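You operate a simulated robot arm through the tools that you are given. There is no shell and no other tool. Be economical: measure what you need, move in short steps, check, and stop when the job is done.

You are at the controls of a simulated robot arm. One attempt, no reset.

## Task
File the burr off the pipe till the ring gauge slides on.
Fine: the pipe on the clamp plate; clamp it while you file; put file and ring gauge back, and the pipe in the PASS bin. Set down upright: file, flanged pipe. What is to be rubbed or washed off counts as gone when no trace of it is left.

It is judged by the outcome, as a careful person would: the job done as asked, and still so three seconds after it is handed in. It fails if anything else is knocked over, pushed out of place, dropped, spilled or broken.

## Robot
A 6-joint arm with a two-finger parallel gripper, fixed in place. Base frame: the origin is at the foot of the arm, x ahead of it, y to its left, z up; the work surface is at about z = 900. Readings come in mm, degrees, newtons and seconds.
With the tool pointing down near the work surface it reaches from about 140 to 840 mm from the base axis. Its first joint turns from -166.0 to 166.0 degrees. Payload 3.91 kg.
The tool frame sits at the grasp point between the pads (the TCP): z along the fingers, y along the line on which they close. The tips reach 30 mm beyond it. Largest opening 110 mm; finger width 20, thickness 10; the body of the gripper, 48 by 112 mm, starts 55 mm behind the TCP.
Orientation is told as [roll, pitch, yaw] about the base's x, y, z axes, in that order, counted from this pose: with the fingers straight down and closing along the base's y, the tool's x points along the base's -x, its y along +y and its z along -z.

## Interface
- The arm moves only by the tool step_arm. Its argument "motion" is a list of rows, each a list of 3 entries, a list of its own where there are three numbers: the shift along the tool's x, y, z in cm, then the turn, a rotation vector about the tool's x, y, z in degrees, then the gripper command, from -1 (fully open) to 1 (shut), values between in proportion. In form: [[[x, y, z], [rx, ry, rz], gripper], ...]. A call has 1 to 8 rows; each row is the pose to reach, as a shift and turn from the pose commanded when the call began, along the tool's axes at that moment. A row lasts 0.2 s, in which the tool goes at most 50 mm and 8.6 degrees; a call with a longer step from one row to the next is refused whole, and so is a gripper value outside its range. A pose out of reach is approached as far as the arm can. The call stops where the force on the tool passes 90 N (or 10 N more than at its start, if that is more) or the arm is blocked; 0.2 s more then pass. Each finger travels about 108 mm/s and halts on what it meets, pressing with about 27 N; the grip force reading is that of the motor and also rises with nothing between the fingers. The clock runs only during rows and for 0.2 s after the last one: add rows that repeat a pose to give the fingers time. The reply holds the time, the measured pose of the TCP, the force on the tool along the base axes, the opening and the grip force, in the units named above and with some noise, with the torque about the TCP (base axes, N m) and any sound that the robot's microphone picked up, and new pictures: "pictures" is both (left out), scene, wrist or none.
- Cameras (640 x 400 px; columns grow to the right, rows downward): "scene" is fixed at [223.6, 646.2, 1673.8]; the picture's right is [-0.99, 0.15, 0.00], its down [0.14, 0.92, -0.38] and it looks along [-0.06, -0.37, -0.93] (base axes); focal length 214 px, centre (320, 200). "wrist" rides on the gripper at [77, 7, -114] in the tool frame; the picture's right is [-0.09, 1.00, 0.00], its down [-0.80, -0.07, -0.59] and it looks along [-0.59, -0.05, 0.80] (tool axes); focal length 270 px, centre (320, 200). There is no depth. A picture from a camera that has moved, and an enlarged one, comes with that camera's place and axes in the base frame and with its lens. The place of the scene camera against the robot may be out by one fixed shift of up to 12 mm in any direction.
- slide_trunk(by): slides the trunk up (or, below 0, down) by that many mm; the arm rides with it, the base frame stays. It gives what a move gives, with no picture.
- zoom(camera, box): a new picture of the part [left, top, right, bottom] of that camera's present view, enlarged. No time passes.
- hand_in(): hands the job in; it is judged then, once.

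Go step by step. Nothing tells you positions but the pictures and the camera data: compare them with the known pose of the tool, close in by small moves and look again before you grip or let go. The budget is 120 turns and 200 pictures, counting those below and the enlarged ones. Unless the task says otherwise, let go and move clear before handing in, and close with one line.

The tools are called after "Request:" as name(argument=value, ...) on one line, values as JSON. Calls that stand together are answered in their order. step_arm: Moves the arm, as the interface text tells. Its arguments: {"type":"object","properties":{"motion":{"type":"array","items":{"type":"array"}},"pictures":{"type":"string","enum":["both","scene","wrist","none"]}},"required":["motion"]} The other tools are called the same way: slide_trunk (by) slides the trunk up or down; zoom (camera, box) takes an enlarged picture of a part of a camera's view; hand_in () hands the job in.

At the start:

```text
t: 0.0
ee_pos: [347.1, 86.6, 1285.3]
tool_rot: [-0.1, 0.0, 0.0]
force: [0.8, 0.3, -0.9]
torque: [-0.02, 0.01, 0.02]
opening: 110.0
grasp_force: 0.1
trunk travel left (down, up): [-475.0, 65.0]
```

scene: 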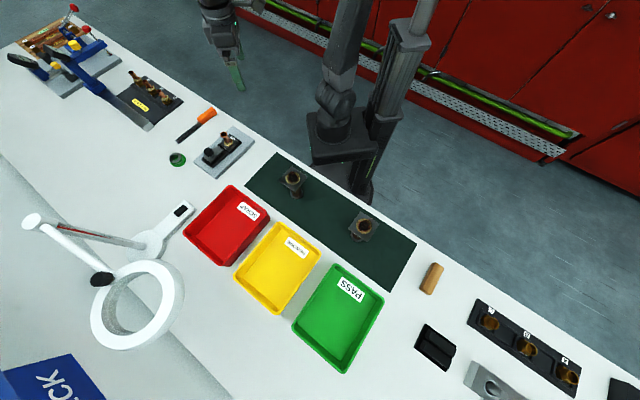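
wrist: 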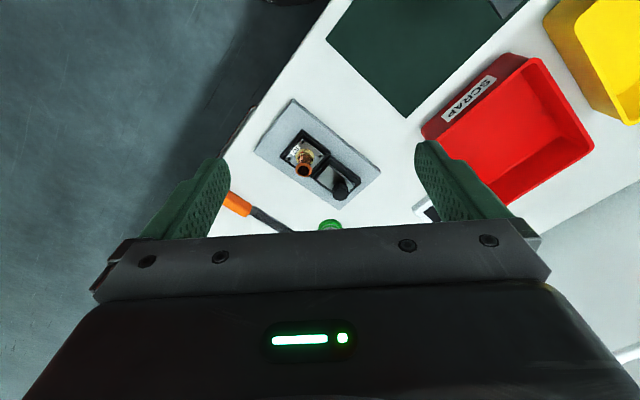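

I see a bench with a clamp plate holding a pipe, an orange-handled file, a green ring gauge(?), and coloured bins. I'll zoom in to identify things first.

Request:
zoom(camera="scene", box=[160, 90, 320, 190])

Request:
zoom(camera="scene", box=[400, 240, 640, 400])

Request:
zoom(camera="wrist", box=[220, 80, 420, 240])

Request:
zoom(camera="scene", box=[0, 0, 200, 130])

```text
4.00 times, centred on (240, 140) of scene
camera zoom: at [223.6, 646.2, 1673.8], right [-0.99, 0.15, 0.0], down [0.14, 0.92, -0.38], along [-0.06, -0.37, -0.93], focal length 858 px, centre (640, 440)
```

zoom: 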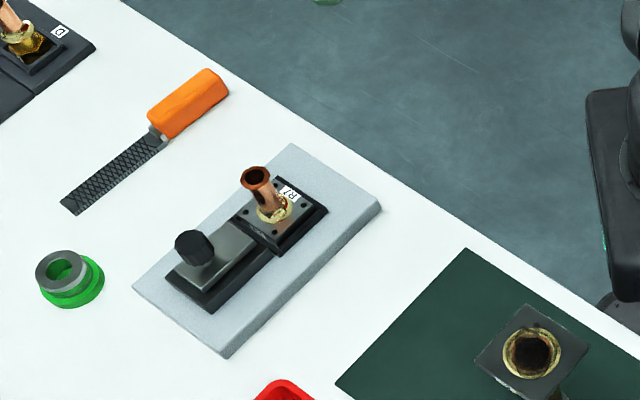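

```text
2.50 times, centred on (520, 320) of scene
camera zoom: at [223.6, 646.2, 1673.8], right [-0.99, 0.15, 0.0], down [0.14, 0.92, -0.38], along [-0.06, -0.37, -0.93], focal length 536 px, centre (-180, -100)
```

zoom: 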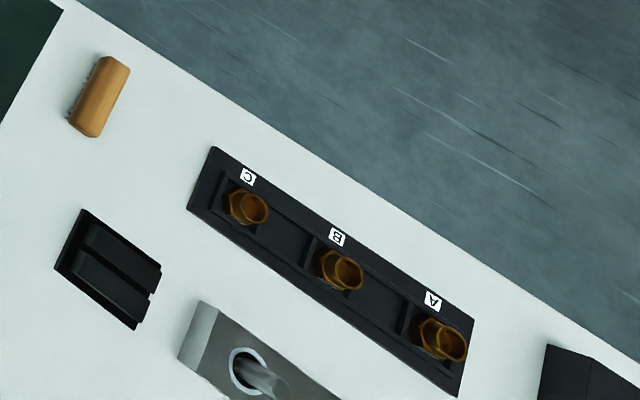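

```text
2.50 times, centred on (320, 160) of wrist
camera zoom: at [270.8, 91.2, 1398.8], right [0.09, 1.0, 0.0], down [0.8, -0.07, 0.59], along [0.59, -0.05, -0.8], focal length 676 px, centre (320, 300)
```

zoom: 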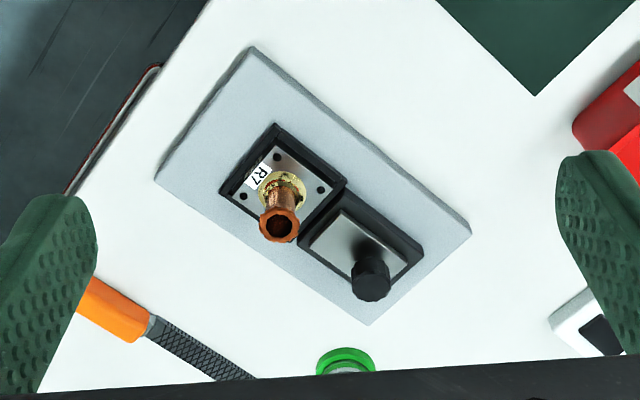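

```text
3.08 times, centred on (100, 65) of scene
camera zoom: at [223.6, 646.2, 1673.8], right [-0.99, 0.15, 0.0], down [0.14, 0.92, -0.38], along [-0.06, -0.37, -0.93], focal length 660 px, centre (997, 615)
```

zoom: 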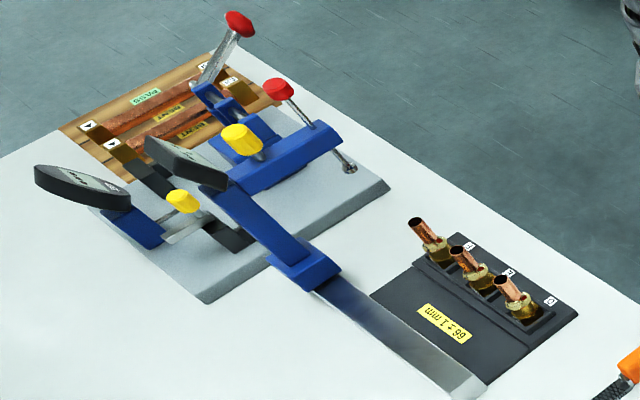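

The plate is turned about 45°, pipe R7 near (510, 38), file around (620,-146) to (745,-27), and ring gauge near (731, 74). I'll move closer to view the pipe and clamp.

Request:
step_arm(motion=[[[-1.3, -1.2, 4.1], [0, 0, 0], -1], [[-2.6, -2.4, 8.2], [0, 0, 0], -1], [[-3.9, -3.6, 12.3], [0, 0, 0], -1], [[-5.3, -4.7, 16.5], [0, 0, 0], -1], [[-5.3, -4.7, 16.5], [0, 0, 0], -1]], pictures="wrist")

```text
t: 1.2
ee_pos: [399.4, 37.9, 1120.7]
tool_rot: [0.0, 0.0, -0.1]
force: [1.0, 1.0, 0.0]
torque: [0.03, -0.01, 0.0]
opening: 110.0
grasp_force: 0.0
trunk travel left (down, up): [-475.0, 65.0]
camera wrist: at [321.4, 43.5, 1233.9], right [0.09, 1.0, 0.0], down [0.8, -0.07, 0.59], along [0.59, -0.05, -0.8], focal length 270 px, centre (320, 200)
```

wrist: 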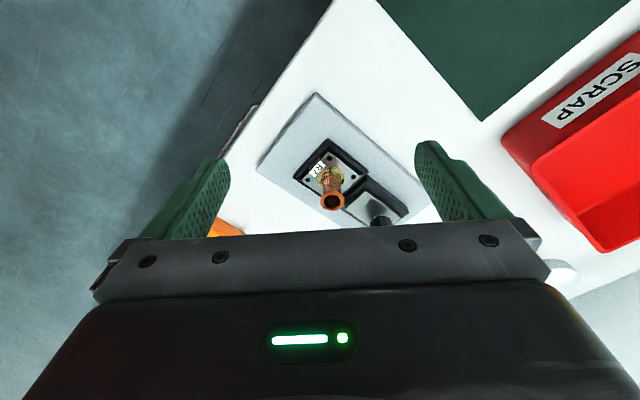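

Request:
zoom(camera="wrist", box=[280, 120, 420, 230])

```text
3.64 times, centred on (350, 175) of wrist
camera zoom: at [321.4, 43.5, 1233.9], right [0.09, 1.0, 0.0], down [0.8, -0.07, 0.59], along [0.59, -0.05, -0.8], focal length 983 px, centre (211, 291)
```

zoom: 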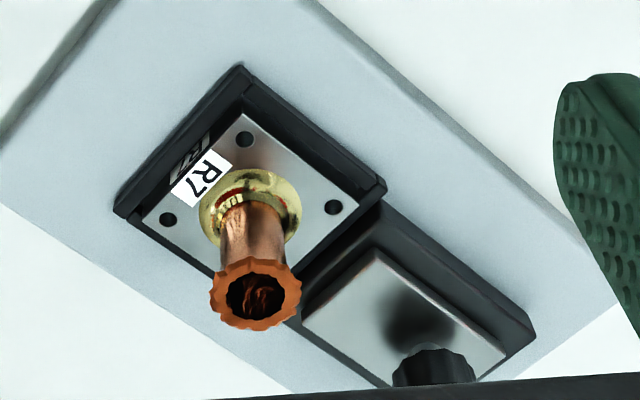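

Pipe top is at about (509, 42, 983) with a scalloped burr collar, and the clamp slide has a knob near (577, 105, 955). I'll yaw +45° and look at the clamp along the plate's axis.

Request:
step_arm(motion=[[[-1.8, 0.1, 0.7], [0, 0, -7.5], -1], [[-3.7, 0.2, 1.4], [0, 0, -15], -1], [[-5.5, 0.3, 2.0], [0, 0, -22.5], -1], [[-7.4, 0.5, 2.7], [0, 0, -30], -1], [[-9.2, 0.6, 3.4], [0, 0, -37.5], -1], [[-11.1, 0.7, 4.0], [0, 0, -45], -1], [[-11.1, 0.7, 4.0], [0, 0, -45], -1]], pictures="wrist")

Request:
zoom(camera="wrist", box=[220, 90, 420, 240])

```text
t: 2.8
ee_pos: [511.7, 45.1, 1081.5]
tool_rot: [0.1, 0.0, 45.2]
force: [-0.2, -0.1, 0.2]
torque: [0.04, -0.02, 0.01]
opening: 110.0
grasp_force: 0.1
trunk travel left (down, up): [-475.0, 65.0]
camera wrist: at [453.0, -5.4, 1194.1], right [-0.64, 0.77, 0.0], down [0.62, 0.52, 0.59], along [0.46, 0.38, -0.8], focal length 270 px, centre (320, 200)
```

wrist: 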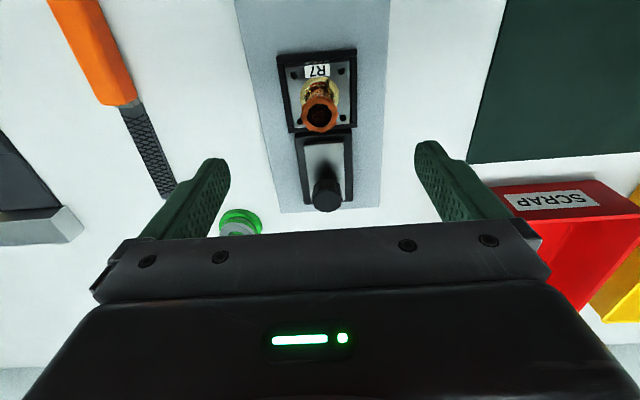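

```text
2.67 times, centred on (320, 165) of wrist
camera zoom: at [453.0, -5.4, 1194.1], right [-0.64, 0.77, 0.0], down [0.62, 0.52, 0.59], along [0.46, 0.38, -0.8], focal length 721 px, centre (320, 293)
```

zoom: 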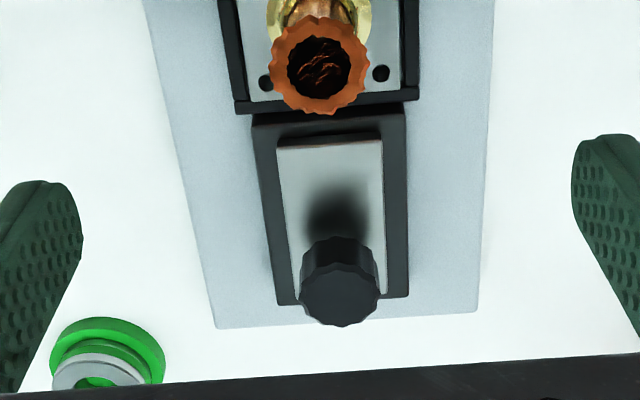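

The clamp slide has its knob at the far end and should push toward the flange. I'll go above the knob and look again.

Request:
step_arm(motion=[[[-3, -0.1, 1.7], [0, 0, 0], -1], [[-6, -0.1, 3.4], [0, 0, 0], -1], [[-8.8, -0.2, 5.1], [0, 0, 0], -1], [[-8.8, -0.2, 5.1], [0, 0, 0], -1]], pictures="wrist")

Request:
zoom(camera="scene", box=[180, 110, 280, 180])

```text
t: 3.8
ee_pos: [574.0, 105.2, 1030.5]
tool_rot: [-0.1, 0.0, 45.0]
force: [0.0, 0.4, -0.6]
torque: [0.03, -0.03, 0.01]
opening: 110.1
grasp_force: 0.0
trunk travel left (down, up): [-475.0, 65.0]
camera wrist: at [515.1, 54.6, 1143.3], right [-0.64, 0.77, 0.0], down [0.62, 0.52, 0.59], along [0.46, 0.38, -0.8], focal length 270 px, centre (320, 200)
```

wrist: 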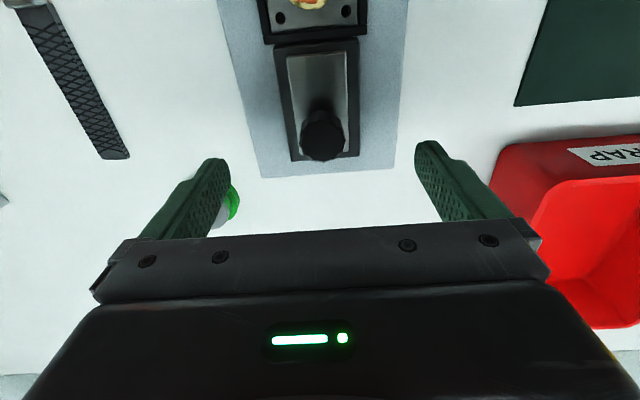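

```text
5.71 times, centred on (230, 145) of scene
camera zoom: at [223.6, 646.2, 1673.8], right [-0.99, 0.15, 0.0], down [0.14, 0.92, -0.38], along [-0.06, -0.37, -0.93], focal length 1226 px, centre (834, 514)
```

zoom: 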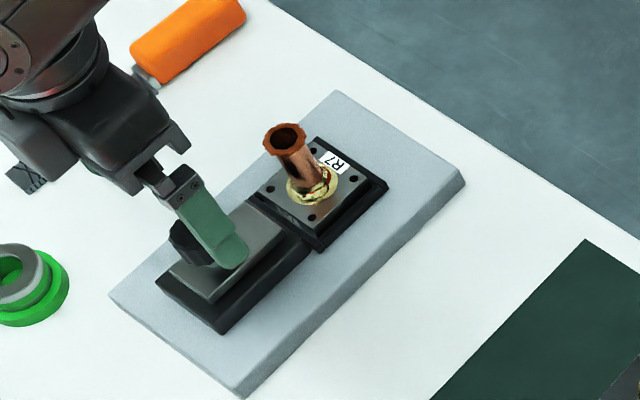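

Knob top is around (571, 104, 975), about 30 mm across. I'll lower until the tips straddle it, then close.

Request:
step_arm(motion=[[[0.2, 0.1, 2], [0, 0, 0], -1], [[0.3, 0.1, 3.8], [0, 0, 0], -1], [[0.3, 0.1, 3.8], [0, 0, 0], -0.1]], pictures="both")

Request:
zoom(camera="wrist", box=[220, 90, 420, 240])

```text
t: 4.6
ee_pos: [572.1, 105.4, 991.4]
tool_rot: [0.0, 0.0, 45.0]
force: [0.1, -0.4, 0.0]
torque: [0.0, 0.03, 0.0]
opening: 60.3
grasp_force: 0.0
trunk travel left (down, up): [-475.0, 65.0]
camera wrist: at [512.3, 53.4, 1104.3], right [-0.64, 0.77, 0.0], down [0.62, 0.52, 0.59], along [0.46, 0.38, -0.8], focal length 270 px, centre (320, 200)
```

scene: 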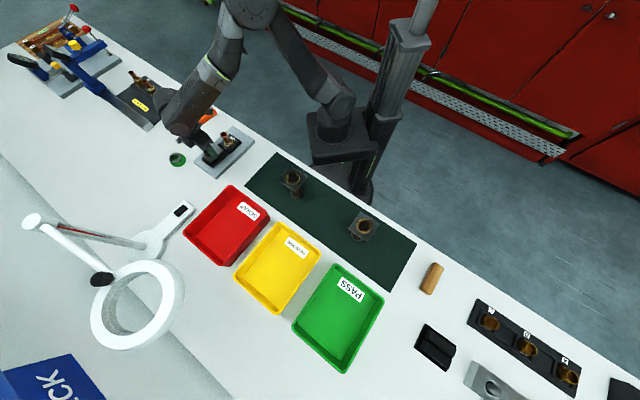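
wrist: 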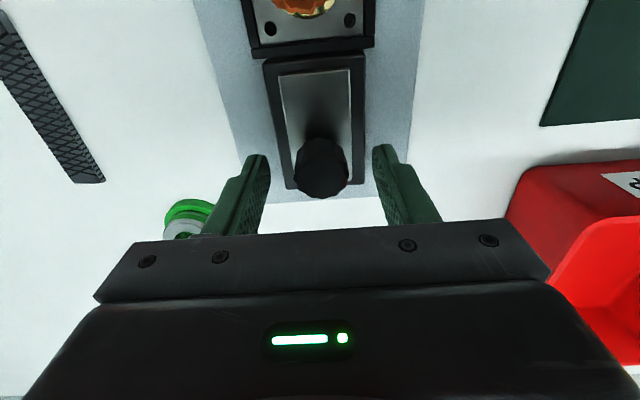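

```text
2.67 times, centred on (320, 165) of wrist
camera zoom: at [512.3, 53.4, 1104.3], right [-0.64, 0.77, 0.0], down [0.62, 0.52, 0.59], along [0.46, 0.38, -0.8], focal length 721 px, centre (320, 293)
```

zoom: 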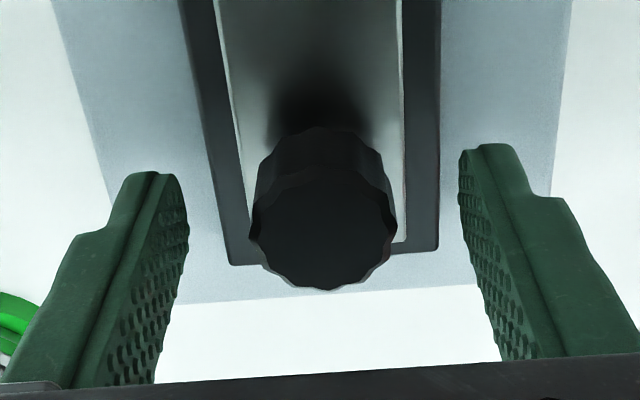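

The knob is centred between the fingers; closing on it.

Request:
step_arm(motion=[[[0, 0, 0.2], [0, 0, 0], 0.6], [[0, 0, 0.2], [0, 0, 0], 1], [[0, 0, 0.2], [0, 0, 0], 1], [[0, 0, 0.2], [0, 0, 0], 1]], pictures="wrist")

```text
t: 5.6
ee_pos: [572.1, 105.2, 990.0]
tool_rot: [-0.1, 0.1, 44.9]
force: [-1.7, 1.0, 9.9]
torque: [-0.43, 0.65, 0.02]
opening: 29.8
grasp_force: 45.3
trunk travel left (down, up): [-475.0, 65.0]
camera wrist: at [512.0, 53.9, 1103.4], right [-0.64, 0.77, 0.0], down [0.62, 0.52, 0.6], along [0.46, 0.38, -0.8], focal length 270 px, centre (320, 200)
```

wrist: 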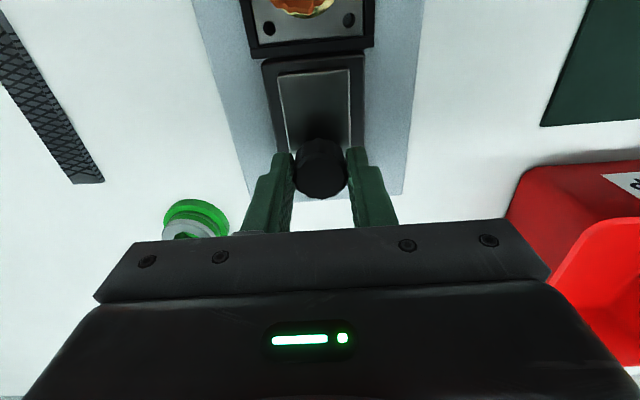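

The knob is gripped with the tips just touching the slide. I'll lift 2 mm and slide toward the flange.

Request:
step_arm(motion=[[[0, 0, -0.15], [0, 0, 0], 1], [[0.4, 0, -0.15], [0, 0, 0], 1], [[0.8, 0, -0.15], [0, 0, 0], 1], [[1.2, 0, -0.15], [0, 0, 0], 1]], pictures="wrist")

```text
t: 6.6
ee_pos: [563.2, 96.8, 990.6]
tool_rot: [0.2, 0.2, 45.0]
force: [-2.9, 3.2, -6.9]
torque: [1.04, -0.9, -0.02]
opening: 29.6
grasp_force: 44.9
trunk travel left (down, up): [-475.0, 65.0]
camera wrist: at [504.2, 45.7, 1103.5], right [-0.64, 0.77, 0.0], down [0.62, 0.52, 0.59], along [0.45, 0.38, -0.8], focal length 270 px, centre (320, 200)
```

wrist: 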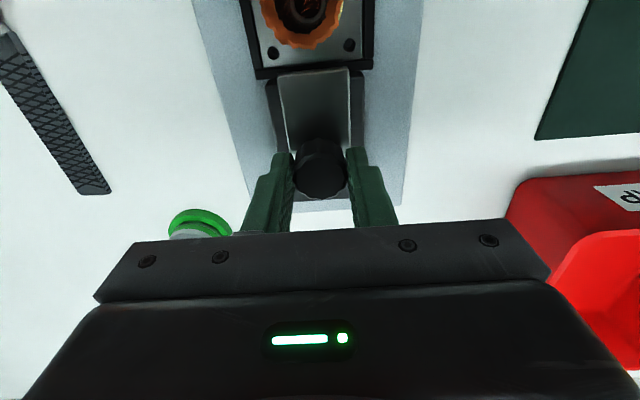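

The slide moves freely; continuing until it overlaps and seats on the flange.

Request:
step_arm(motion=[[[0.4, 0, 0.0], [0, 0, 0], 1], [[0.8, 0, 0.0], [0, 0, 0], 1], [[1.2, 0, 0.0], [0, 0, 0], 1], [[1.2, 0, 0.0], [0, 0, 0], 1]], pictures="wrist")

Request:
zoom(camera="wrist", box=[220, 0, 420, 150])

```text
t: 7.6
ee_pos: [556.1, 89.8, 990.4]
tool_rot: [0.1, 0.1, 45.2]
force: [-2.5, 10.3, -14.9]
torque: [-0.12, 0.51, -0.03]
opening: 29.4
grasp_force: 44.9
trunk travel left (down, up): [-475.0, 65.0]
camera wrist: at [496.9, 38.4, 1103.6], right [-0.64, 0.77, 0.0], down [0.62, 0.52, 0.59], along [0.45, 0.38, -0.81], focal length 270 px, centre (320, 200)
```

wrist: 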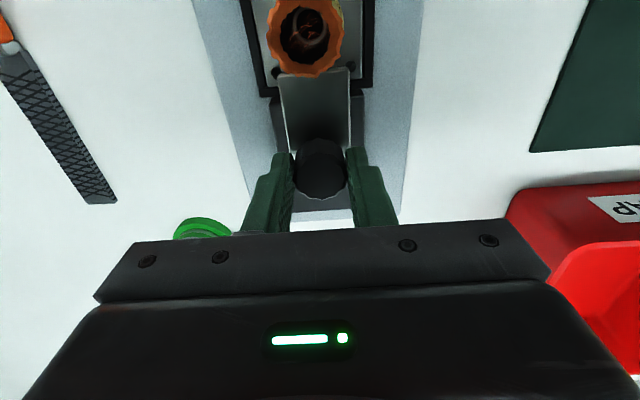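

```text
2.67 times, centred on (320, 75) of wrist
camera zoom: at [496.9, 38.4, 1103.6], right [-0.64, 0.77, 0.0], down [0.62, 0.52, 0.59], along [0.45, 0.38, -0.81], focal length 721 px, centre (320, 533)
```

zoom: 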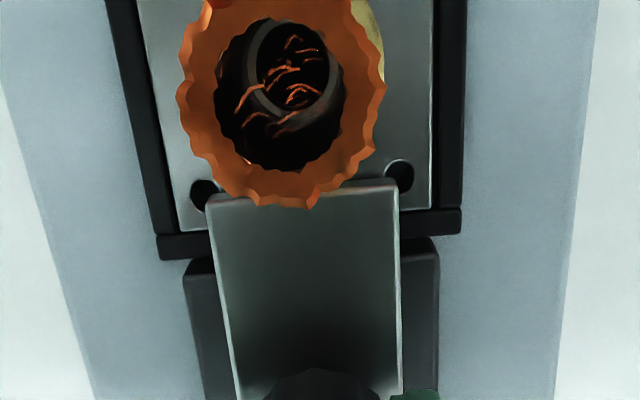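

The slide now overlaps the flange. I'll push on gently to find its end stop.

Request:
step_arm(motion=[[[0.3, 0, 0.0], [0, 0, 0], 1], [[0.6, 0, 0.0], [0, 0, 0], 1], [[0.9, 0, 0], [0, 0, 0], 1], [[0.9, 0, 0], [0, 0, 0], 1]], pictures="wrist")

Request:
zoom(camera="scene", box=[180, 110, 280, 180])

```text
t: 8.6
ee_pos: [551.6, 84.8, 992.8]
tool_rot: [-0.1, 0.0, 45.1]
force: [13.9, 32.6, 1.3]
torque: [1.45, -0.28, 0.0]
opening: 29.9
grasp_force: 45.0
trunk travel left (down, up): [-475.0, 65.0]
camera wrist: at [492.0, 34.2, 1104.5], right [-0.64, 0.77, 0.0], down [0.61, 0.52, 0.6], along [0.46, 0.38, -0.8], focal length 270 px, centre (320, 200)
```

wrist: 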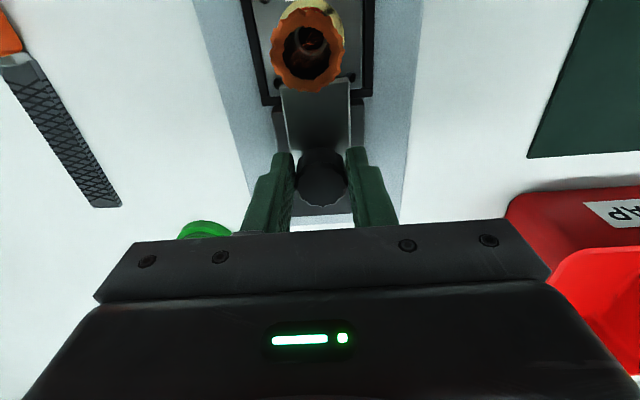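

```text
5.71 times, centred on (230, 145) of scene
camera zoom: at [223.6, 646.2, 1673.8], right [-0.99, 0.15, 0.0], down [0.14, 0.92, -0.38], along [-0.06, -0.37, -0.93], focal length 1226 px, centre (834, 514)
```

zoom: 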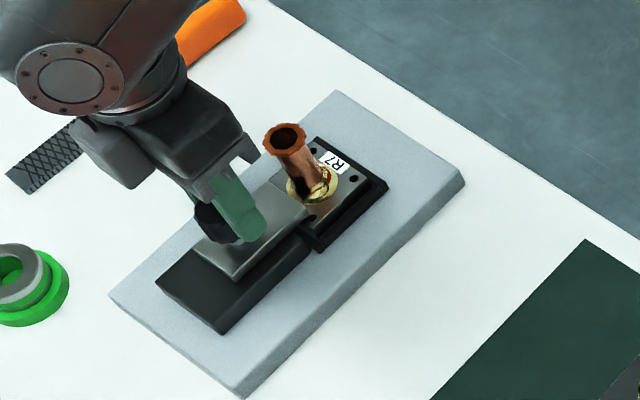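

It hit the stop with the slide overlapping the flange by several mm, so it's clamped. I'll relax, release and lift clear.

Request:
step_arm(motion=[[[-0.2, 0, 0], [0, 0, 0], 1], [[-0.2, 0, 0], [0, 0, 0], 0.1], [[-0.2, 0, 0], [0, 0, 0], 0.1], [[-0.2, 0, -3], [0, 0, 0], 0.1], [[-0.2, 0, -7], [0, 0, 0], 0.1], [[-0.2, 0, -11], [0, 0, 0], 0.1], [[-0.2, 0, -14], [0, 0, 0], 0.1]], pictures="wrist")

Request:
zoom(camera="wrist", box=[240, 60, 400, 180])

```text
t: 10.2
ee_pos: [550.2, 82.8, 1131.9]
tool_rot: [-0.1, 0.1, 45.1]
force: [0.1, 0.3, 0.5]
torque: [0.0, 0.02, 0.0]
opening: 49.7
grasp_force: 0.0
trunk travel left (down, up): [-475.0, 65.0]
camera wrist: at [491.4, 32.3, 1245.3], right [-0.64, 0.77, 0.0], down [0.62, 0.52, 0.59], along [0.46, 0.38, -0.8], focal length 270 px, centre (320, 200)
```

wrist: 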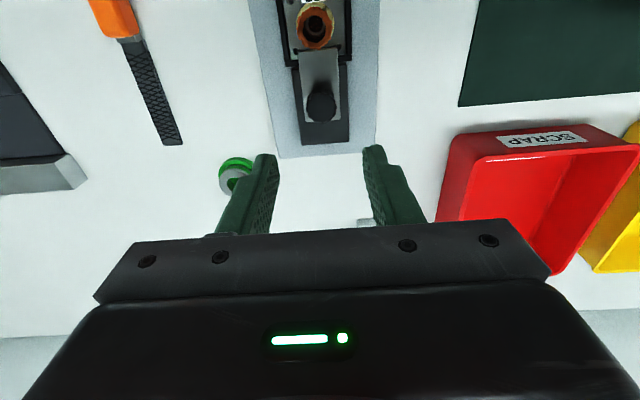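

```text
3.33 times, centred on (320, 120) of wrist
camera zoom: at [491.4, 32.3, 1245.3], right [-0.64, 0.77, 0.0], down [0.62, 0.52, 0.59], along [0.46, 0.38, -0.8], focal length 901 px, centre (320, 467)
```

zoom: 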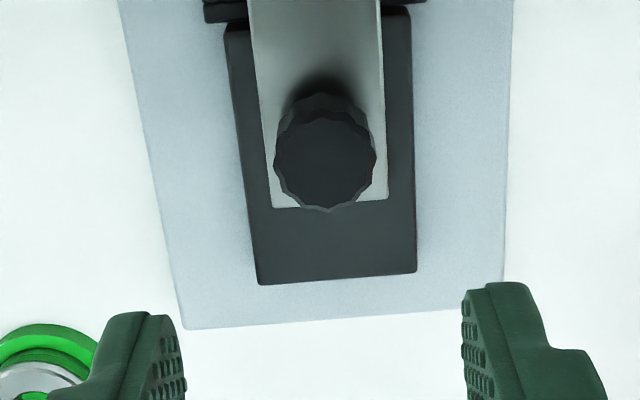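

Clamped. Next the file: its handle is near (622,-138) pointing about 40°, so I'll hover over it for a closer look.

Request:
step_arm(motion=[[[2.6, -3.4, 0.5], [0, 0, 0], -0.5], [[5.3, -6.9, 1.5], [0, 0, 0], -1], [[7.9, -10.3, 3.5], [0, 0, 0], -1], [[10.5, -13.8, 5.5], [0, 0, 0], -1], [[13.2, -17.2, 7.5], [0, 0, 0], -1], [[15.8, -20.7, 9.2], [0, 0, 0], -1], [[15.8, -20.7, 9.2], [0, 0, 0], -1]], pictures="wrist")

```text
t: 11.8
ee_pos: [586.0, -174.9, 1040.7]
tool_rot: [-0.1, 0.0, 45.1]
force: [-0.3, 0.4, 0.5]
torque: [-0.03, -0.01, 0.04]
opening: 110.0
grasp_force: 0.0
trunk travel left (down, up): [-475.0, 65.0]
camera wrist: at [526.7, -226.9, 1153.8], right [-0.64, 0.77, 0.0], down [0.62, 0.52, 0.59], along [0.46, 0.38, -0.8], focal length 270 px, centre (320, 200)
```

wrist: 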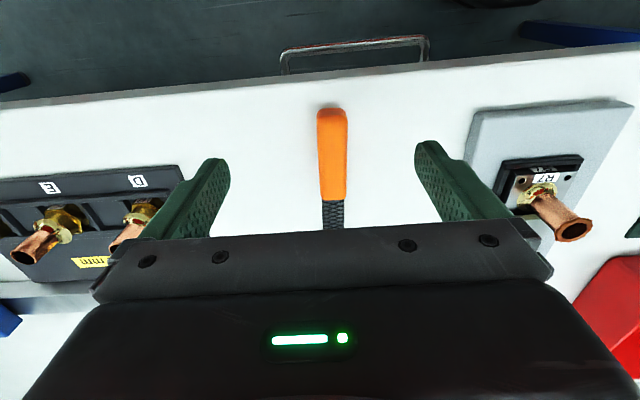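

The file handle runs from about (579,-168) to (654,-100) at roughly 41° yaw. I'll align above the handle's front part and look again.

Request:
step_arm(motion=[[[-2.2, 0.2, 1.5], [0, 0, 1.3], -1], [[-4.4, 0.5, 3], [0, 0, 2.6], -1], [[-6.6, 0.7, 5], [0, 0, 4], -1], [[-6.6, 0.7, 5], [0, 0, 4], -0.3]], pictures="wrist")

```text
t: 12.8
ee_pos: [627.3, -122.3, 988.2]
tool_rot: [-0.1, -0.1, 41.0]
force: [-0.6, 0.4, 0.3]
torque: [0.02, 0.0, -0.06]
opening: 71.4
grasp_force: 0.1
trunk travel left (down, up): [-475.0, 65.0]
camera wrist: at [564.2, -168.4, 1102.6], right [-0.59, 0.81, 0.0], down [0.65, 0.47, 0.59], along [0.48, 0.35, -0.8], focal length 270 px, centre (320, 200)
```

wrist: 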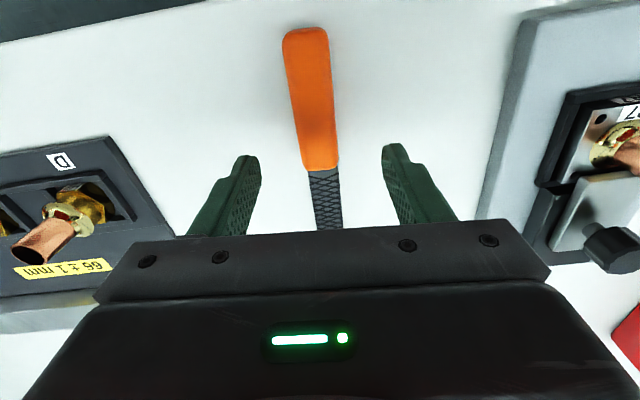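

Aligned: the handle is centred between fingers, joint 27 mm ahead. Descending to z≈936 and closing.

Request:
step_arm(motion=[[[0, -0.1, 2.5], [0, 0, 0], -0.3], [[0, -0.1, 4.5], [0, 0, 0], -0.3], [[0, -0.1, 5.2], [0, 0, 0], -0.3], [[0, -0.1, 5.2], [0, 0, 0], 0.5], [[0, -0.1, 5.2], [0, 0, 0], 1], [[0, -0.1, 5.2], [0, 0, 0], 1], [[0, -0.1, 5.2], [0, 0, 0], 1]], pictures="wrist")

```text
t: 14.4
ee_pos: [628.5, -122.6, 936.8]
tool_rot: [-0.1, 0.0, 41.0]
force: [0.1, 0.1, -0.5]
torque: [-0.01, -0.02, 0.03]
opening: 27.6
grasp_force: 27.0
trunk travel left (down, up): [-475.0, 65.0]
camera wrist: at [565.6, -169.3, 1050.6], right [-0.59, 0.81, 0.0], down [0.65, 0.47, 0.59], along [0.48, 0.35, -0.8], focal length 270 px, centre (320, 200)
```

wrist: 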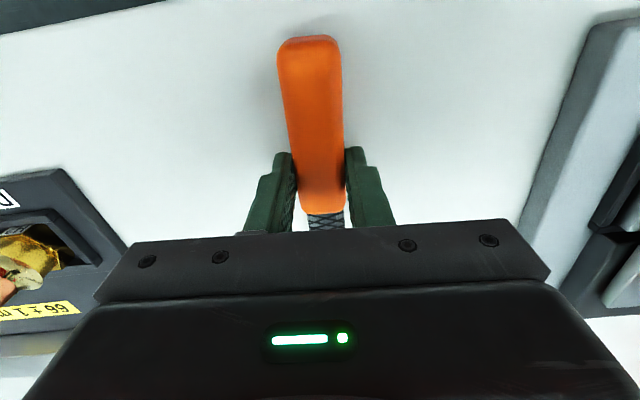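

The handle is gripped (27.6 mm). Lifting and checking the blade against the gripper.

Request:
step_arm(motion=[[[0, 0, -2], [0, 0, 0], 1], [[0, 0, -6], [0, 0, 0], 1], [[0, 0, -10], [0, 0, 0], 1], [[0, 0, -14], [0, 0, 0], 1], [[0, 0, -14], [0, 0, 0], 1]], pictures="both")

Request:
zoom(camera="scene", box=[130, 70, 270, 170])

```text
t: 15.6
ee_pos: [626.7, -124.0, 1077.8]
tool_rot: [0.0, 0.0, 41.0]
force: [-0.6, 0.9, -2.9]
torque: [0.01, 0.02, 0.02]
opening: 27.6
grasp_force: 26.8
trunk travel left (down, up): [-475.0, 65.0]
camera wrist: at [563.9, -170.5, 1191.0], right [-0.59, 0.81, 0.0], down [0.65, 0.47, 0.59], along [0.48, 0.35, -0.8], focal length 270 px, centre (320, 200)
```

scene: 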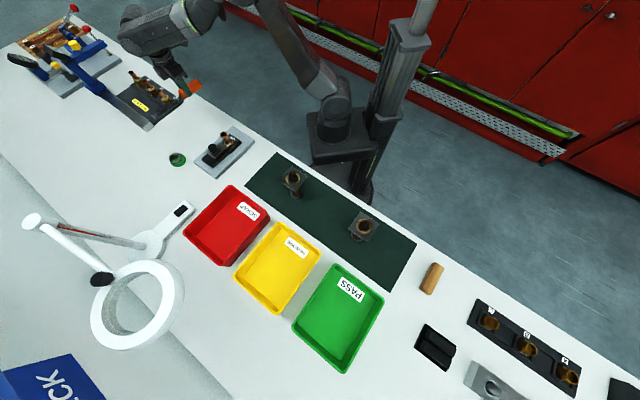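
wrist: 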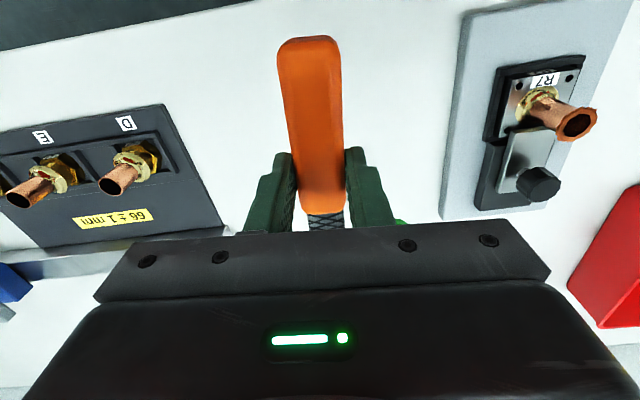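

```text
4.00 times, centred on (200, 120) of scene
camera zoom: at [223.6, 646.2, 1673.8], right [-0.99, 0.15, 0.0], down [0.14, 0.92, -0.38], along [-0.06, -0.37, -0.93], focal length 858 px, centre (800, 520)
```

zoom: 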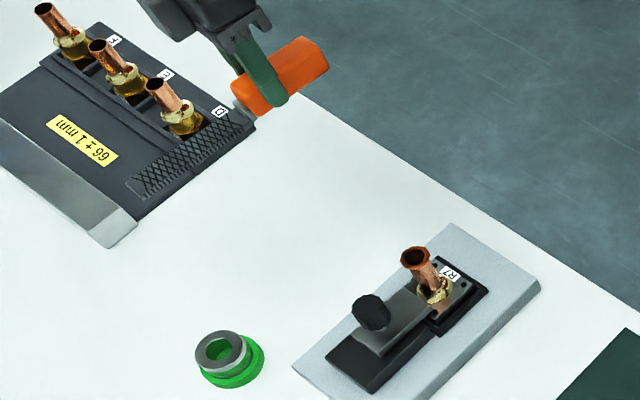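

The blade extends forward level. I'll carry it at height to the pipe so mid-blade lies above the rim, then look from the scene camera.

Request:
step_arm(motion=[[[1.3, 4.0, 0], [0, 0, 0], 1], [[2.5, 8.1, 0], [0, 0, 0], 1], [[3.8, 12.1, 0], [0, 0, 0], 1], [[5.0, 16.2, 0.5], [0, 0, 0], 1], [[6.3, 20.2, 2], [0, 0, 0], 1], [[6.3, 20.2, 3], [0, 0, 0], 1], [[6.3, 20.2, 3], [0, 0, 0], 1]], pictures="none")

Request:
zoom(camera="scene", box=[180, 90, 300, 180])

```text
t: 17.2
ee_pos: [449.0, -12.3, 1047.0]
tool_rot: [0.1, 0.0, 41.0]
force: [0.3, -0.8, -2.2]
torque: [0.02, 0.04, 0.03]
opening: 27.6
grasp_force: 26.8
trunk travel left (down, up): [-475.0, 65.0]
```

```text
4.44 times, centred on (240, 135) of scene
camera zoom: at [223.6, 646.2, 1673.8], right [-0.99, 0.15, 0.0], down [0.14, 0.92, -0.38], along [-0.06, -0.37, -0.93], focal length 953 px, centre (676, 489)
```

zoom: 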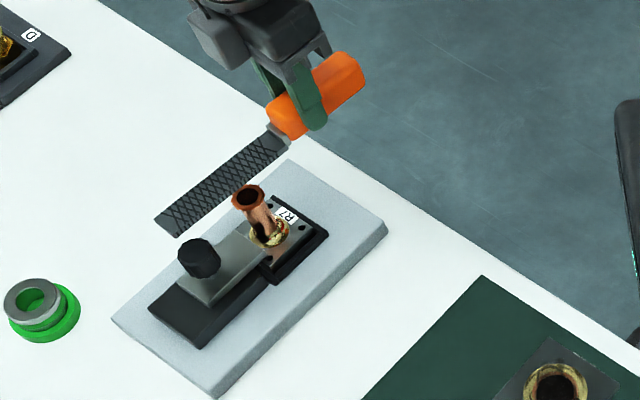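

The blade is right above the rim. Lowering gently until contact.

Request:
step_arm(motion=[[[0, 0, 1.2], [0, 0, 0], 1], [[0, 0, 2.2], [0, 0, 0], 1], [[0, 0, 2.6], [0, 0, 0], 1], [[0, 0, 2.6], [0, 0, 0], 1]], pictures="none")

Request:
step_arm(motion=[[[0, 0, 0.2], [0, 0, 0], 1], [[0, 0, 0.4], [0, 0, 0], 1], [[0, 0, 0.4], [0, 0, 0], 1]], pictures="none")

Request:
zoom(camera="scene", box=[200, 110, 280, 170])

```text
t: 18.2
ee_pos: [448.3, -13.1, 1021.6]
tool_rot: [-0.1, -0.1, 40.9]
force: [2.3, 1.0, 9.0]
torque: [0.57, -0.58, -0.03]
opening: 27.7
grasp_force: 26.9
trunk travel left (down, up): [-475.0, 65.0]
```

```text
t: 19.0
ee_pos: [448.0, -14.0, 1017.8]
tool_rot: [0.0, 0.0, 41.0]
force: [2.9, 0.2, 8.6]
torque: [0.56, -0.6, -0.12]
opening: 27.7
grasp_force: 26.9
trunk travel left (down, up): [-475.0, 65.0]
```

```text
6.67 times, centred on (240, 140) of scene
camera zoom: at [223.6, 646.2, 1673.8], right [-0.99, 0.15, 0.0], down [0.14, 0.92, -0.38], along [-0.06, -0.37, -0.93], focal length 1430 px, centre (853, 600)
```

zoom: 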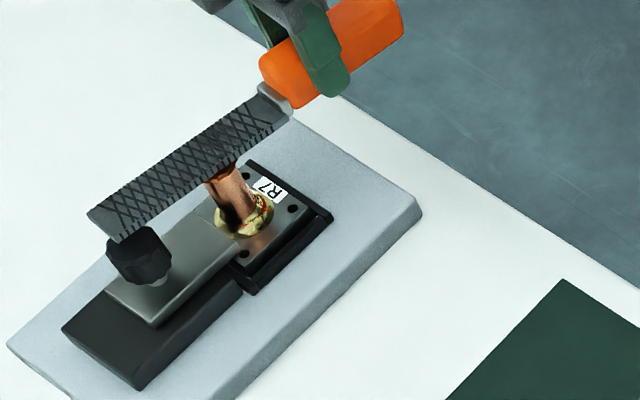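

Contact made (≈11 N). I'll file with lengthwise strokes, with some sideways shift so the whole rim is covered.

Request:
step_arm(motion=[[[2, 0, -0.1], [0, 0, 0], 1], [[3.5, 0.3, -0.1], [0, 0, 0], 1], [[1.5, 0.4, -0.1], [0, 0, 0], 1], [[-0.5, 0.4, -0.1], [0, 0, 0], 1], [[-2.0, 0, -0.1], [0, 0, 0], 1], [[0, -0.4, -0.1], [0, 0, 0], 1], [[2, -0.4, -0.1], [0, 0, 0], 1], [[0, 0, -0.1], [0, 0, 0], 1]], pictures="none")

Request:
zoom(camera="scene", box=[200, 110, 280, 170])

```text
t: 20.8
ee_pos: [448.3, -10.9, 1016.8]
tool_rot: [0.0, -0.1, 41.0]
force: [0.0, -0.2, -1.2]
torque: [-0.03, 0.02, 0.03]
opening: 27.7
grasp_force: 26.8
trunk travel left (down, up): [-475.0, 65.0]
```

```text
6.67 times, centred on (240, 140) of scene
camera zoom: at [223.6, 646.2, 1673.8], right [-0.99, 0.15, 0.0], down [0.14, 0.92, -0.38], along [-0.06, -0.37, -0.93], focal length 1430 px, centre (853, 600)
```

zoom: 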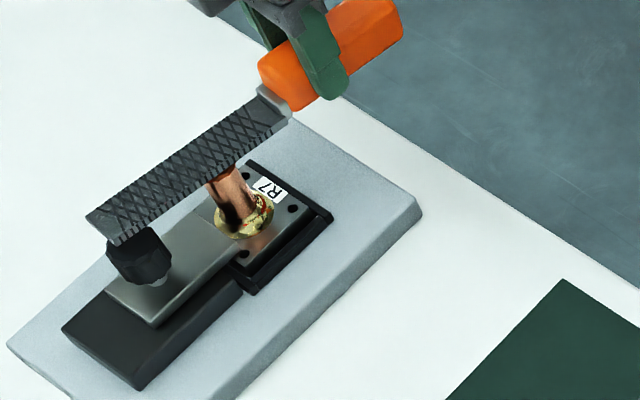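

Force has dropped off, so contact is lost or material was removed. I'll lift and move aside to inspect the rim.

Request:
step_arm(motion=[[[0, 0, -2], [0, 0, 0], 1], [[0, 0, -4], [0, 0, 0], 1], [[3, -3, -5], [0, 0, 0], 1], [[6, -5, -5], [0, 0, 0], 1], [[6, -5, -5], [0, 0, 0], 1]], pictures="wrist")

Request:
zoom(camera="scene", box=[190, 110, 270, 170])

```text
t: 22.0
ee_pos: [434.5, -90.3, 1065.4]
tool_rot: [0.0, 0.0, 40.9]
force: [-0.5, -0.3, -2.5]
torque: [0.0, 0.03, -0.02]
opening: 27.3
grasp_force: 27.6
trunk travel left (down, up): [-475.0, 65.0]
camera wrist: at [371.9, -137.7, 1179.7], right [-0.59, 0.81, 0.0], down [0.65, 0.47, 0.59], along [0.48, 0.35, -0.8], focal length 270 px, centre (320, 200)
```

wrist: 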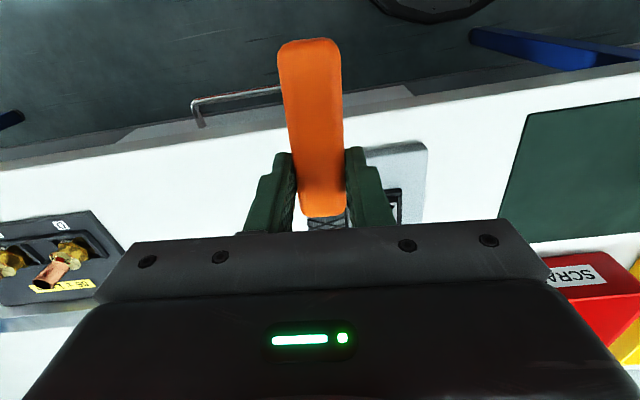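

```text
6.67 times, centred on (230, 140) of scene
camera zoom: at [223.6, 646.2, 1673.8], right [-0.99, 0.15, 0.0], down [0.14, 0.92, -0.38], along [-0.06, -0.37, -0.93], focal length 1430 px, centre (920, 600)
```

zoom: 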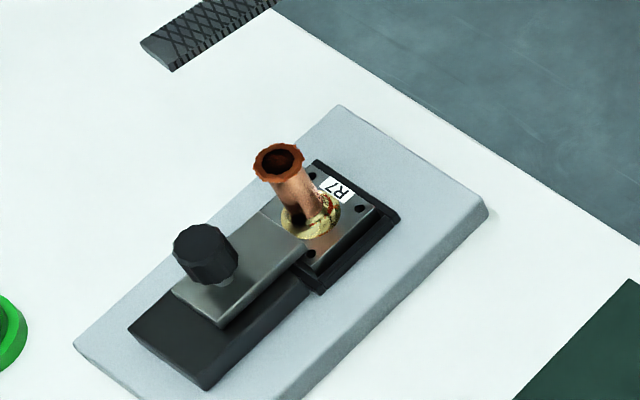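

Request:
zoom(camera="scene", box=[212, 122, 244, 146])

```text
16.00 times, centred on (228, 134) of scene
camera zoom: at [223.6, 646.2, 1673.8], right [-0.99, 0.15, 0.0], down [0.14, 0.92, -0.38], along [-0.06, -0.37, -0.93], focal length 3432 px, centre (1792, 1256)
```

zoom: 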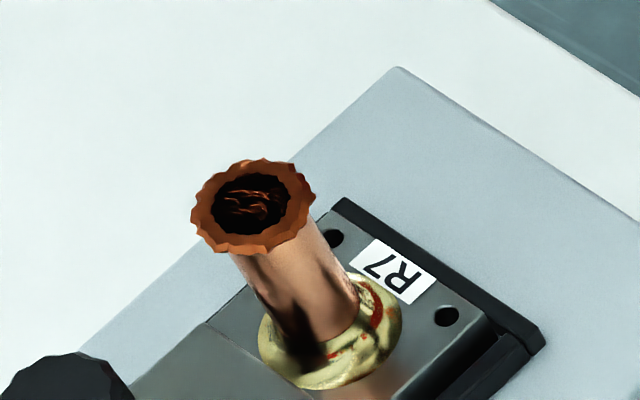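

The burr is still there, probably too little pressure contact. I'll return with the tool tipped 3° so the blade sits flat, and use the part of the blade nearer the handle.

Request:
step_arm(motion=[[[-2.4, 1.7, 0], [0, 1, 0], 1], [[-4.8, 3.4, 0], [0, 2, 0], 1], [[-7.2, 5.0, 1.5], [0, 3, 0], 1], [[-7.2, 5.0, 3.5], [0, 3, 0], 1], [[-7.2, 5.0, 4.1], [0, 3, 0], 1], [[-7.2, 5.0, 4.1], [0, 3, 0], 1]], pictures="none")

Request:
zoom(camera="scene", box=[200, 110, 264, 158])

```text
t: 23.4
ee_pos: [455.9, -5.5, 1027.3]
tool_rot: [-0.1, 3.1, 41.0]
force: [-0.4, 0.3, -2.4]
torque: [0.04, 0.02, 0.0]
opening: 27.8
grasp_force: 27.0
trunk travel left (down, up): [-475.0, 65.0]
```

```text
8.33 times, centred on (232, 134) of scene
camera zoom: at [223.6, 646.2, 1673.8], right [-0.99, 0.15, 0.0], down [0.14, 0.92, -0.38], along [-0.06, -0.37, -0.93], focal length 1787 px, centre (1053, 750)
```

zoom: 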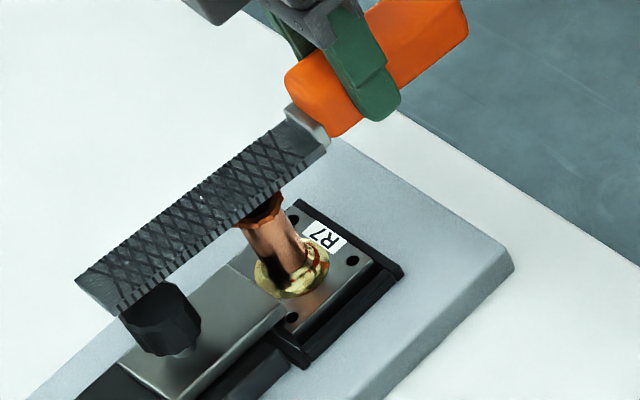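

Request:
step_arm(motion=[[[0, 0, 0.3], [0, 0, 0], 1], [[0, 0, 0.5], [0, 0, 0], 1], [[0, 0, 0.5], [0, 0, 0], 1]], pictures="none")

Request:
step_arm(motion=[[[0, 0, 0.2], [0, 0, 0], 1], [[0, 0, 0.2], [0, 0, 0], 1]], pictures="none")

```text
t: 24.2
ee_pos: [456.6, -5.9, 1022.1]
tool_rot: [-0.1, 3.0, 40.9]
force: [-0.2, -0.5, -1.7]
torque: [-0.01, 0.0, 0.0]
opening: 27.3
grasp_force: 26.5
trunk travel left (down, up): [-475.0, 65.0]
```

```text
t: 24.8
ee_pos: [456.4, -5.4, 1020.5]
tool_rot: [0.1, 2.8, 41.0]
force: [0.3, -0.2, 3.3]
torque: [0.19, -0.18, 0.03]
opening: 27.2
grasp_force: 26.3
trunk travel left (down, up): [-475.0, 65.0]
```

Contact starts at 1020.5 with the blade level. Now pressing ~1.5 mm and stroking level.

Request:
step_arm(motion=[[[-1.5, 0, 0.07], [0, 0, 0], 1], [[1, 0, 0.2], [0, 0, 0], 1], [[-1.5, 0.3, 0.07], [0, 0, 0], 1], [[1, 0.3, 0.2], [0, 0, 0], 1], [[-1.5, -0.3, 0.07], [0, 0, 0], 1], [[1, -0.3, 0.2], [0, 0, 0], 1], [[-1.5, 0, 0.07], [0, 0, 0], 1], [[0, 0, 0.15], [0, 0, 0], 1]], pictures="none")

Request:
zoom(camera="scene", box=[200, 110, 264, 158])

```text
t: 26.6
ee_pos: [456.1, -4.6, 1019.1]
tool_rot: [0.0, 3.0, 41.0]
force: [-3.0, -1.7, 7.2]
torque: [0.22, -0.29, -0.02]
opening: 27.6
grasp_force: 27.4
trunk travel left (down, up): [-475.0, 65.0]
```

```text
8.33 times, centred on (232, 134) of scene
camera zoom: at [223.6, 646.2, 1673.8], right [-0.99, 0.15, 0.0], down [0.14, 0.92, -0.38], along [-0.06, -0.37, -0.93], focal length 1787 px, centre (1053, 750)
```

zoom: 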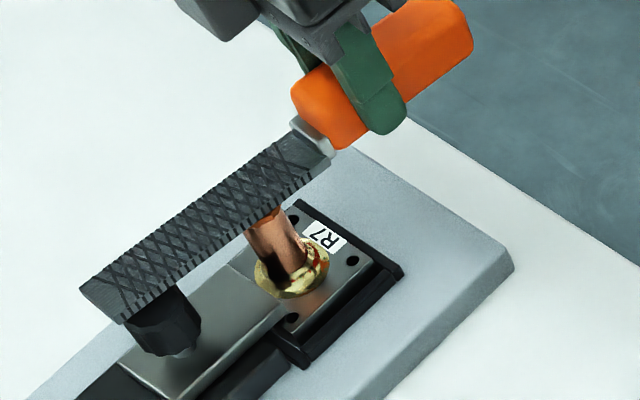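

Good contact held (~9 N). Lifting aside to check the rim.

Request:
step_arm(motion=[[[0, 0, -2], [0, 0, 0], 1], [[0, -2, -4], [0, 0, 0], 1], [[1, -6, -4], [0, 0, 0], 1], [[1, -6, -4], [0, 0, 0], 1]], pictures="none")

Request:
zoom(camera="scene", box=[212, 122, 244, 146])

```text
t: 27.6
ee_pos: [491.2, -56.2, 1058.8]
tool_rot: [0.0, 2.9, 40.9]
force: [0.3, 0.2, -2.0]
torque: [0.01, 0.0, 0.01]
opening: 27.6
grasp_force: 27.2
trunk travel left (down, up): [-475.0, 65.0]
```

```text
16.00 times, centred on (228, 134) of scene
camera zoom: at [223.6, 646.2, 1673.8], right [-0.99, 0.15, 0.0], down [0.14, 0.92, -0.38], along [-0.06, -0.37, -0.93], focal length 3432 px, centre (1792, 1256)
```

zoom: 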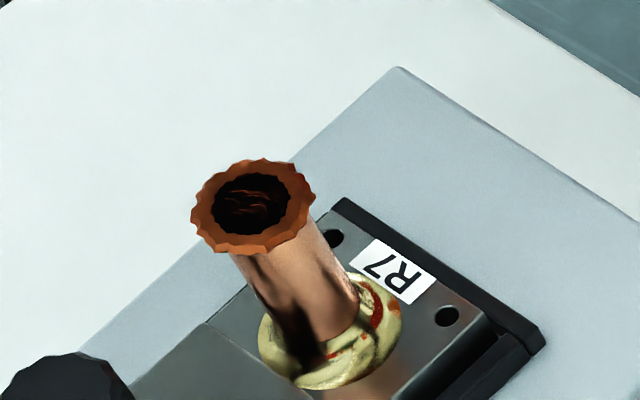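

No clear change yet. I'll go back and put in more strokes with firmer contact.

Request:
step_arm(motion=[[[-0.5, 3, 0], [0, 0, 0], 1], [[-1, 6, 0], [0, 0, 0], 1], [[-1, 6, 2.5], [0, 0, 0], 1], [[-1, 6, 4.1], [0, 0, 0], 1], [[-2.7, 6, 4.0], [0, 0, 0], 1], [[-0.2, 6, 4.15], [0, 0, 0], 1], [[-2.7, 6, 4.0], [0, 0, 0], 1], [[-1, 6, 4.1], [0, 0, 0], 1]], pictures="none")

Request:
step_arm(motion=[[[-2, 0, -0.1], [0, 0, 0], 1], [[1, 0, 0.05], [0, 0, 0], 1], [[-2, 0.4, -0.1], [0, 0, 0], 1], [[1, 0.4, 0.05], [0, 0, 0], 1], [[-2, -0.4, -0.1], [0, 0, 0], 1], [[1, -0.4, 0.05], [0, 0, 0], 1], [[-2, 0, -0.1], [0, 0, 0], 1], [[0, 0, 0], [0, 0, 0], 1]], pictures="none")

Request:
step_arm(motion=[[[-2, 0, -0.1], [0, 0, 0], 1], [[1, 0, 0.05], [0, 0, 0], 1], [[-2, 0.4, -0.1], [0, 0, 0], 1], [[1, 0.4, 0.05], [0, 0, 0], 1], [[-2, -0.4, -0.1], [0, 0, 0], 1], [[1, -0.4, 0.05], [0, 0, 0], 1], [[-2, 0, -0.1], [0, 0, 0], 1], [[0, 0, 0], [0, 0, 0], 1]], pictures="none")

Request:
zoom(camera="scene", box=[200, 110, 264, 158])

```text
t: 29.4
ee_pos: [455.0, -6.7, 1016.8]
tool_rot: [0.0, 2.9, 41.0]
force: [-2.5, -2.4, 11.9]
torque: [0.49, -0.51, -0.02]
opening: 27.6
grasp_force: 26.5
trunk travel left (down, up): [-475.0, 65.0]
```

```text
t: 31.2
ee_pos: [456.5, -6.3, 1017.4]
tool_rot: [-0.1, 3.0, 40.9]
force: [-2.5, -3.3, 17.2]
torque: [0.68, -0.75, -0.01]
opening: 27.6
grasp_force: 26.3
trunk travel left (down, up): [-475.0, 65.0]
```

```text
t: 33.0
ee_pos: [456.6, -6.5, 1016.3]
tool_rot: [0.0, 2.9, 41.0]
force: [-0.6, -0.5, -1.7]
torque: [-0.03, 0.0, -0.01]
opening: 27.4
grasp_force: 26.8
trunk travel left (down, up): [-475.0, 65.0]
```

```text
8.33 times, centred on (232, 134) of scene
camera zoom: at [223.6, 646.2, 1673.8], right [-0.99, 0.15, 0.0], down [0.14, 0.92, -0.38], along [-0.06, -0.37, -0.93], focal length 1787 px, centre (1053, 750)
```

zoom: 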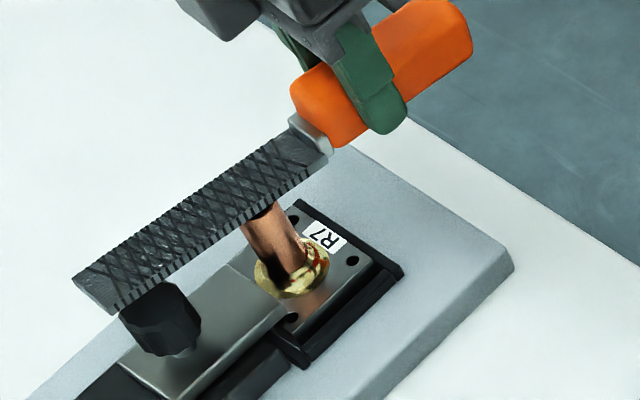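

Force dropped from 17 N to none at the same pose, which suggests the burr came off. Lifting aside to inspect.

Request:
step_arm(motion=[[[0, 0, -2], [0, 0, 0], 1], [[0, -2, -4], [0, 0, 0], 1], [[1, -6, -4], [0, 0, 0], 1], [[1, -8, -5], [0, 0, 0], 1], [[1, -8, -5], [0, 0, 0], 1]], pictures="none")

Request:
zoom(camera="scene", box=[212, 122, 244, 146])

```text
t: 34.2
ee_pos: [504.8, -70.2, 1067.7]
tool_rot: [0.1, 3.0, 41.0]
force: [-0.1, -0.4, -1.6]
torque: [0.0, 0.05, 0.02]
opening: 27.6
grasp_force: 27.2
trunk travel left (down, up): [-475.0, 65.0]
```

```text
16.00 times, centred on (228, 134) of scene
camera zoom: at [223.6, 646.2, 1673.8], right [-0.99, 0.15, 0.0], down [0.14, 0.92, -0.38], along [-0.06, -0.37, -0.93], focal length 3432 px, centre (1792, 1256)
```

zoom: 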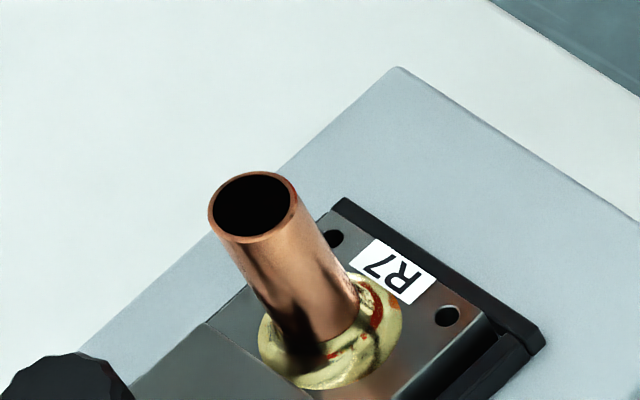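

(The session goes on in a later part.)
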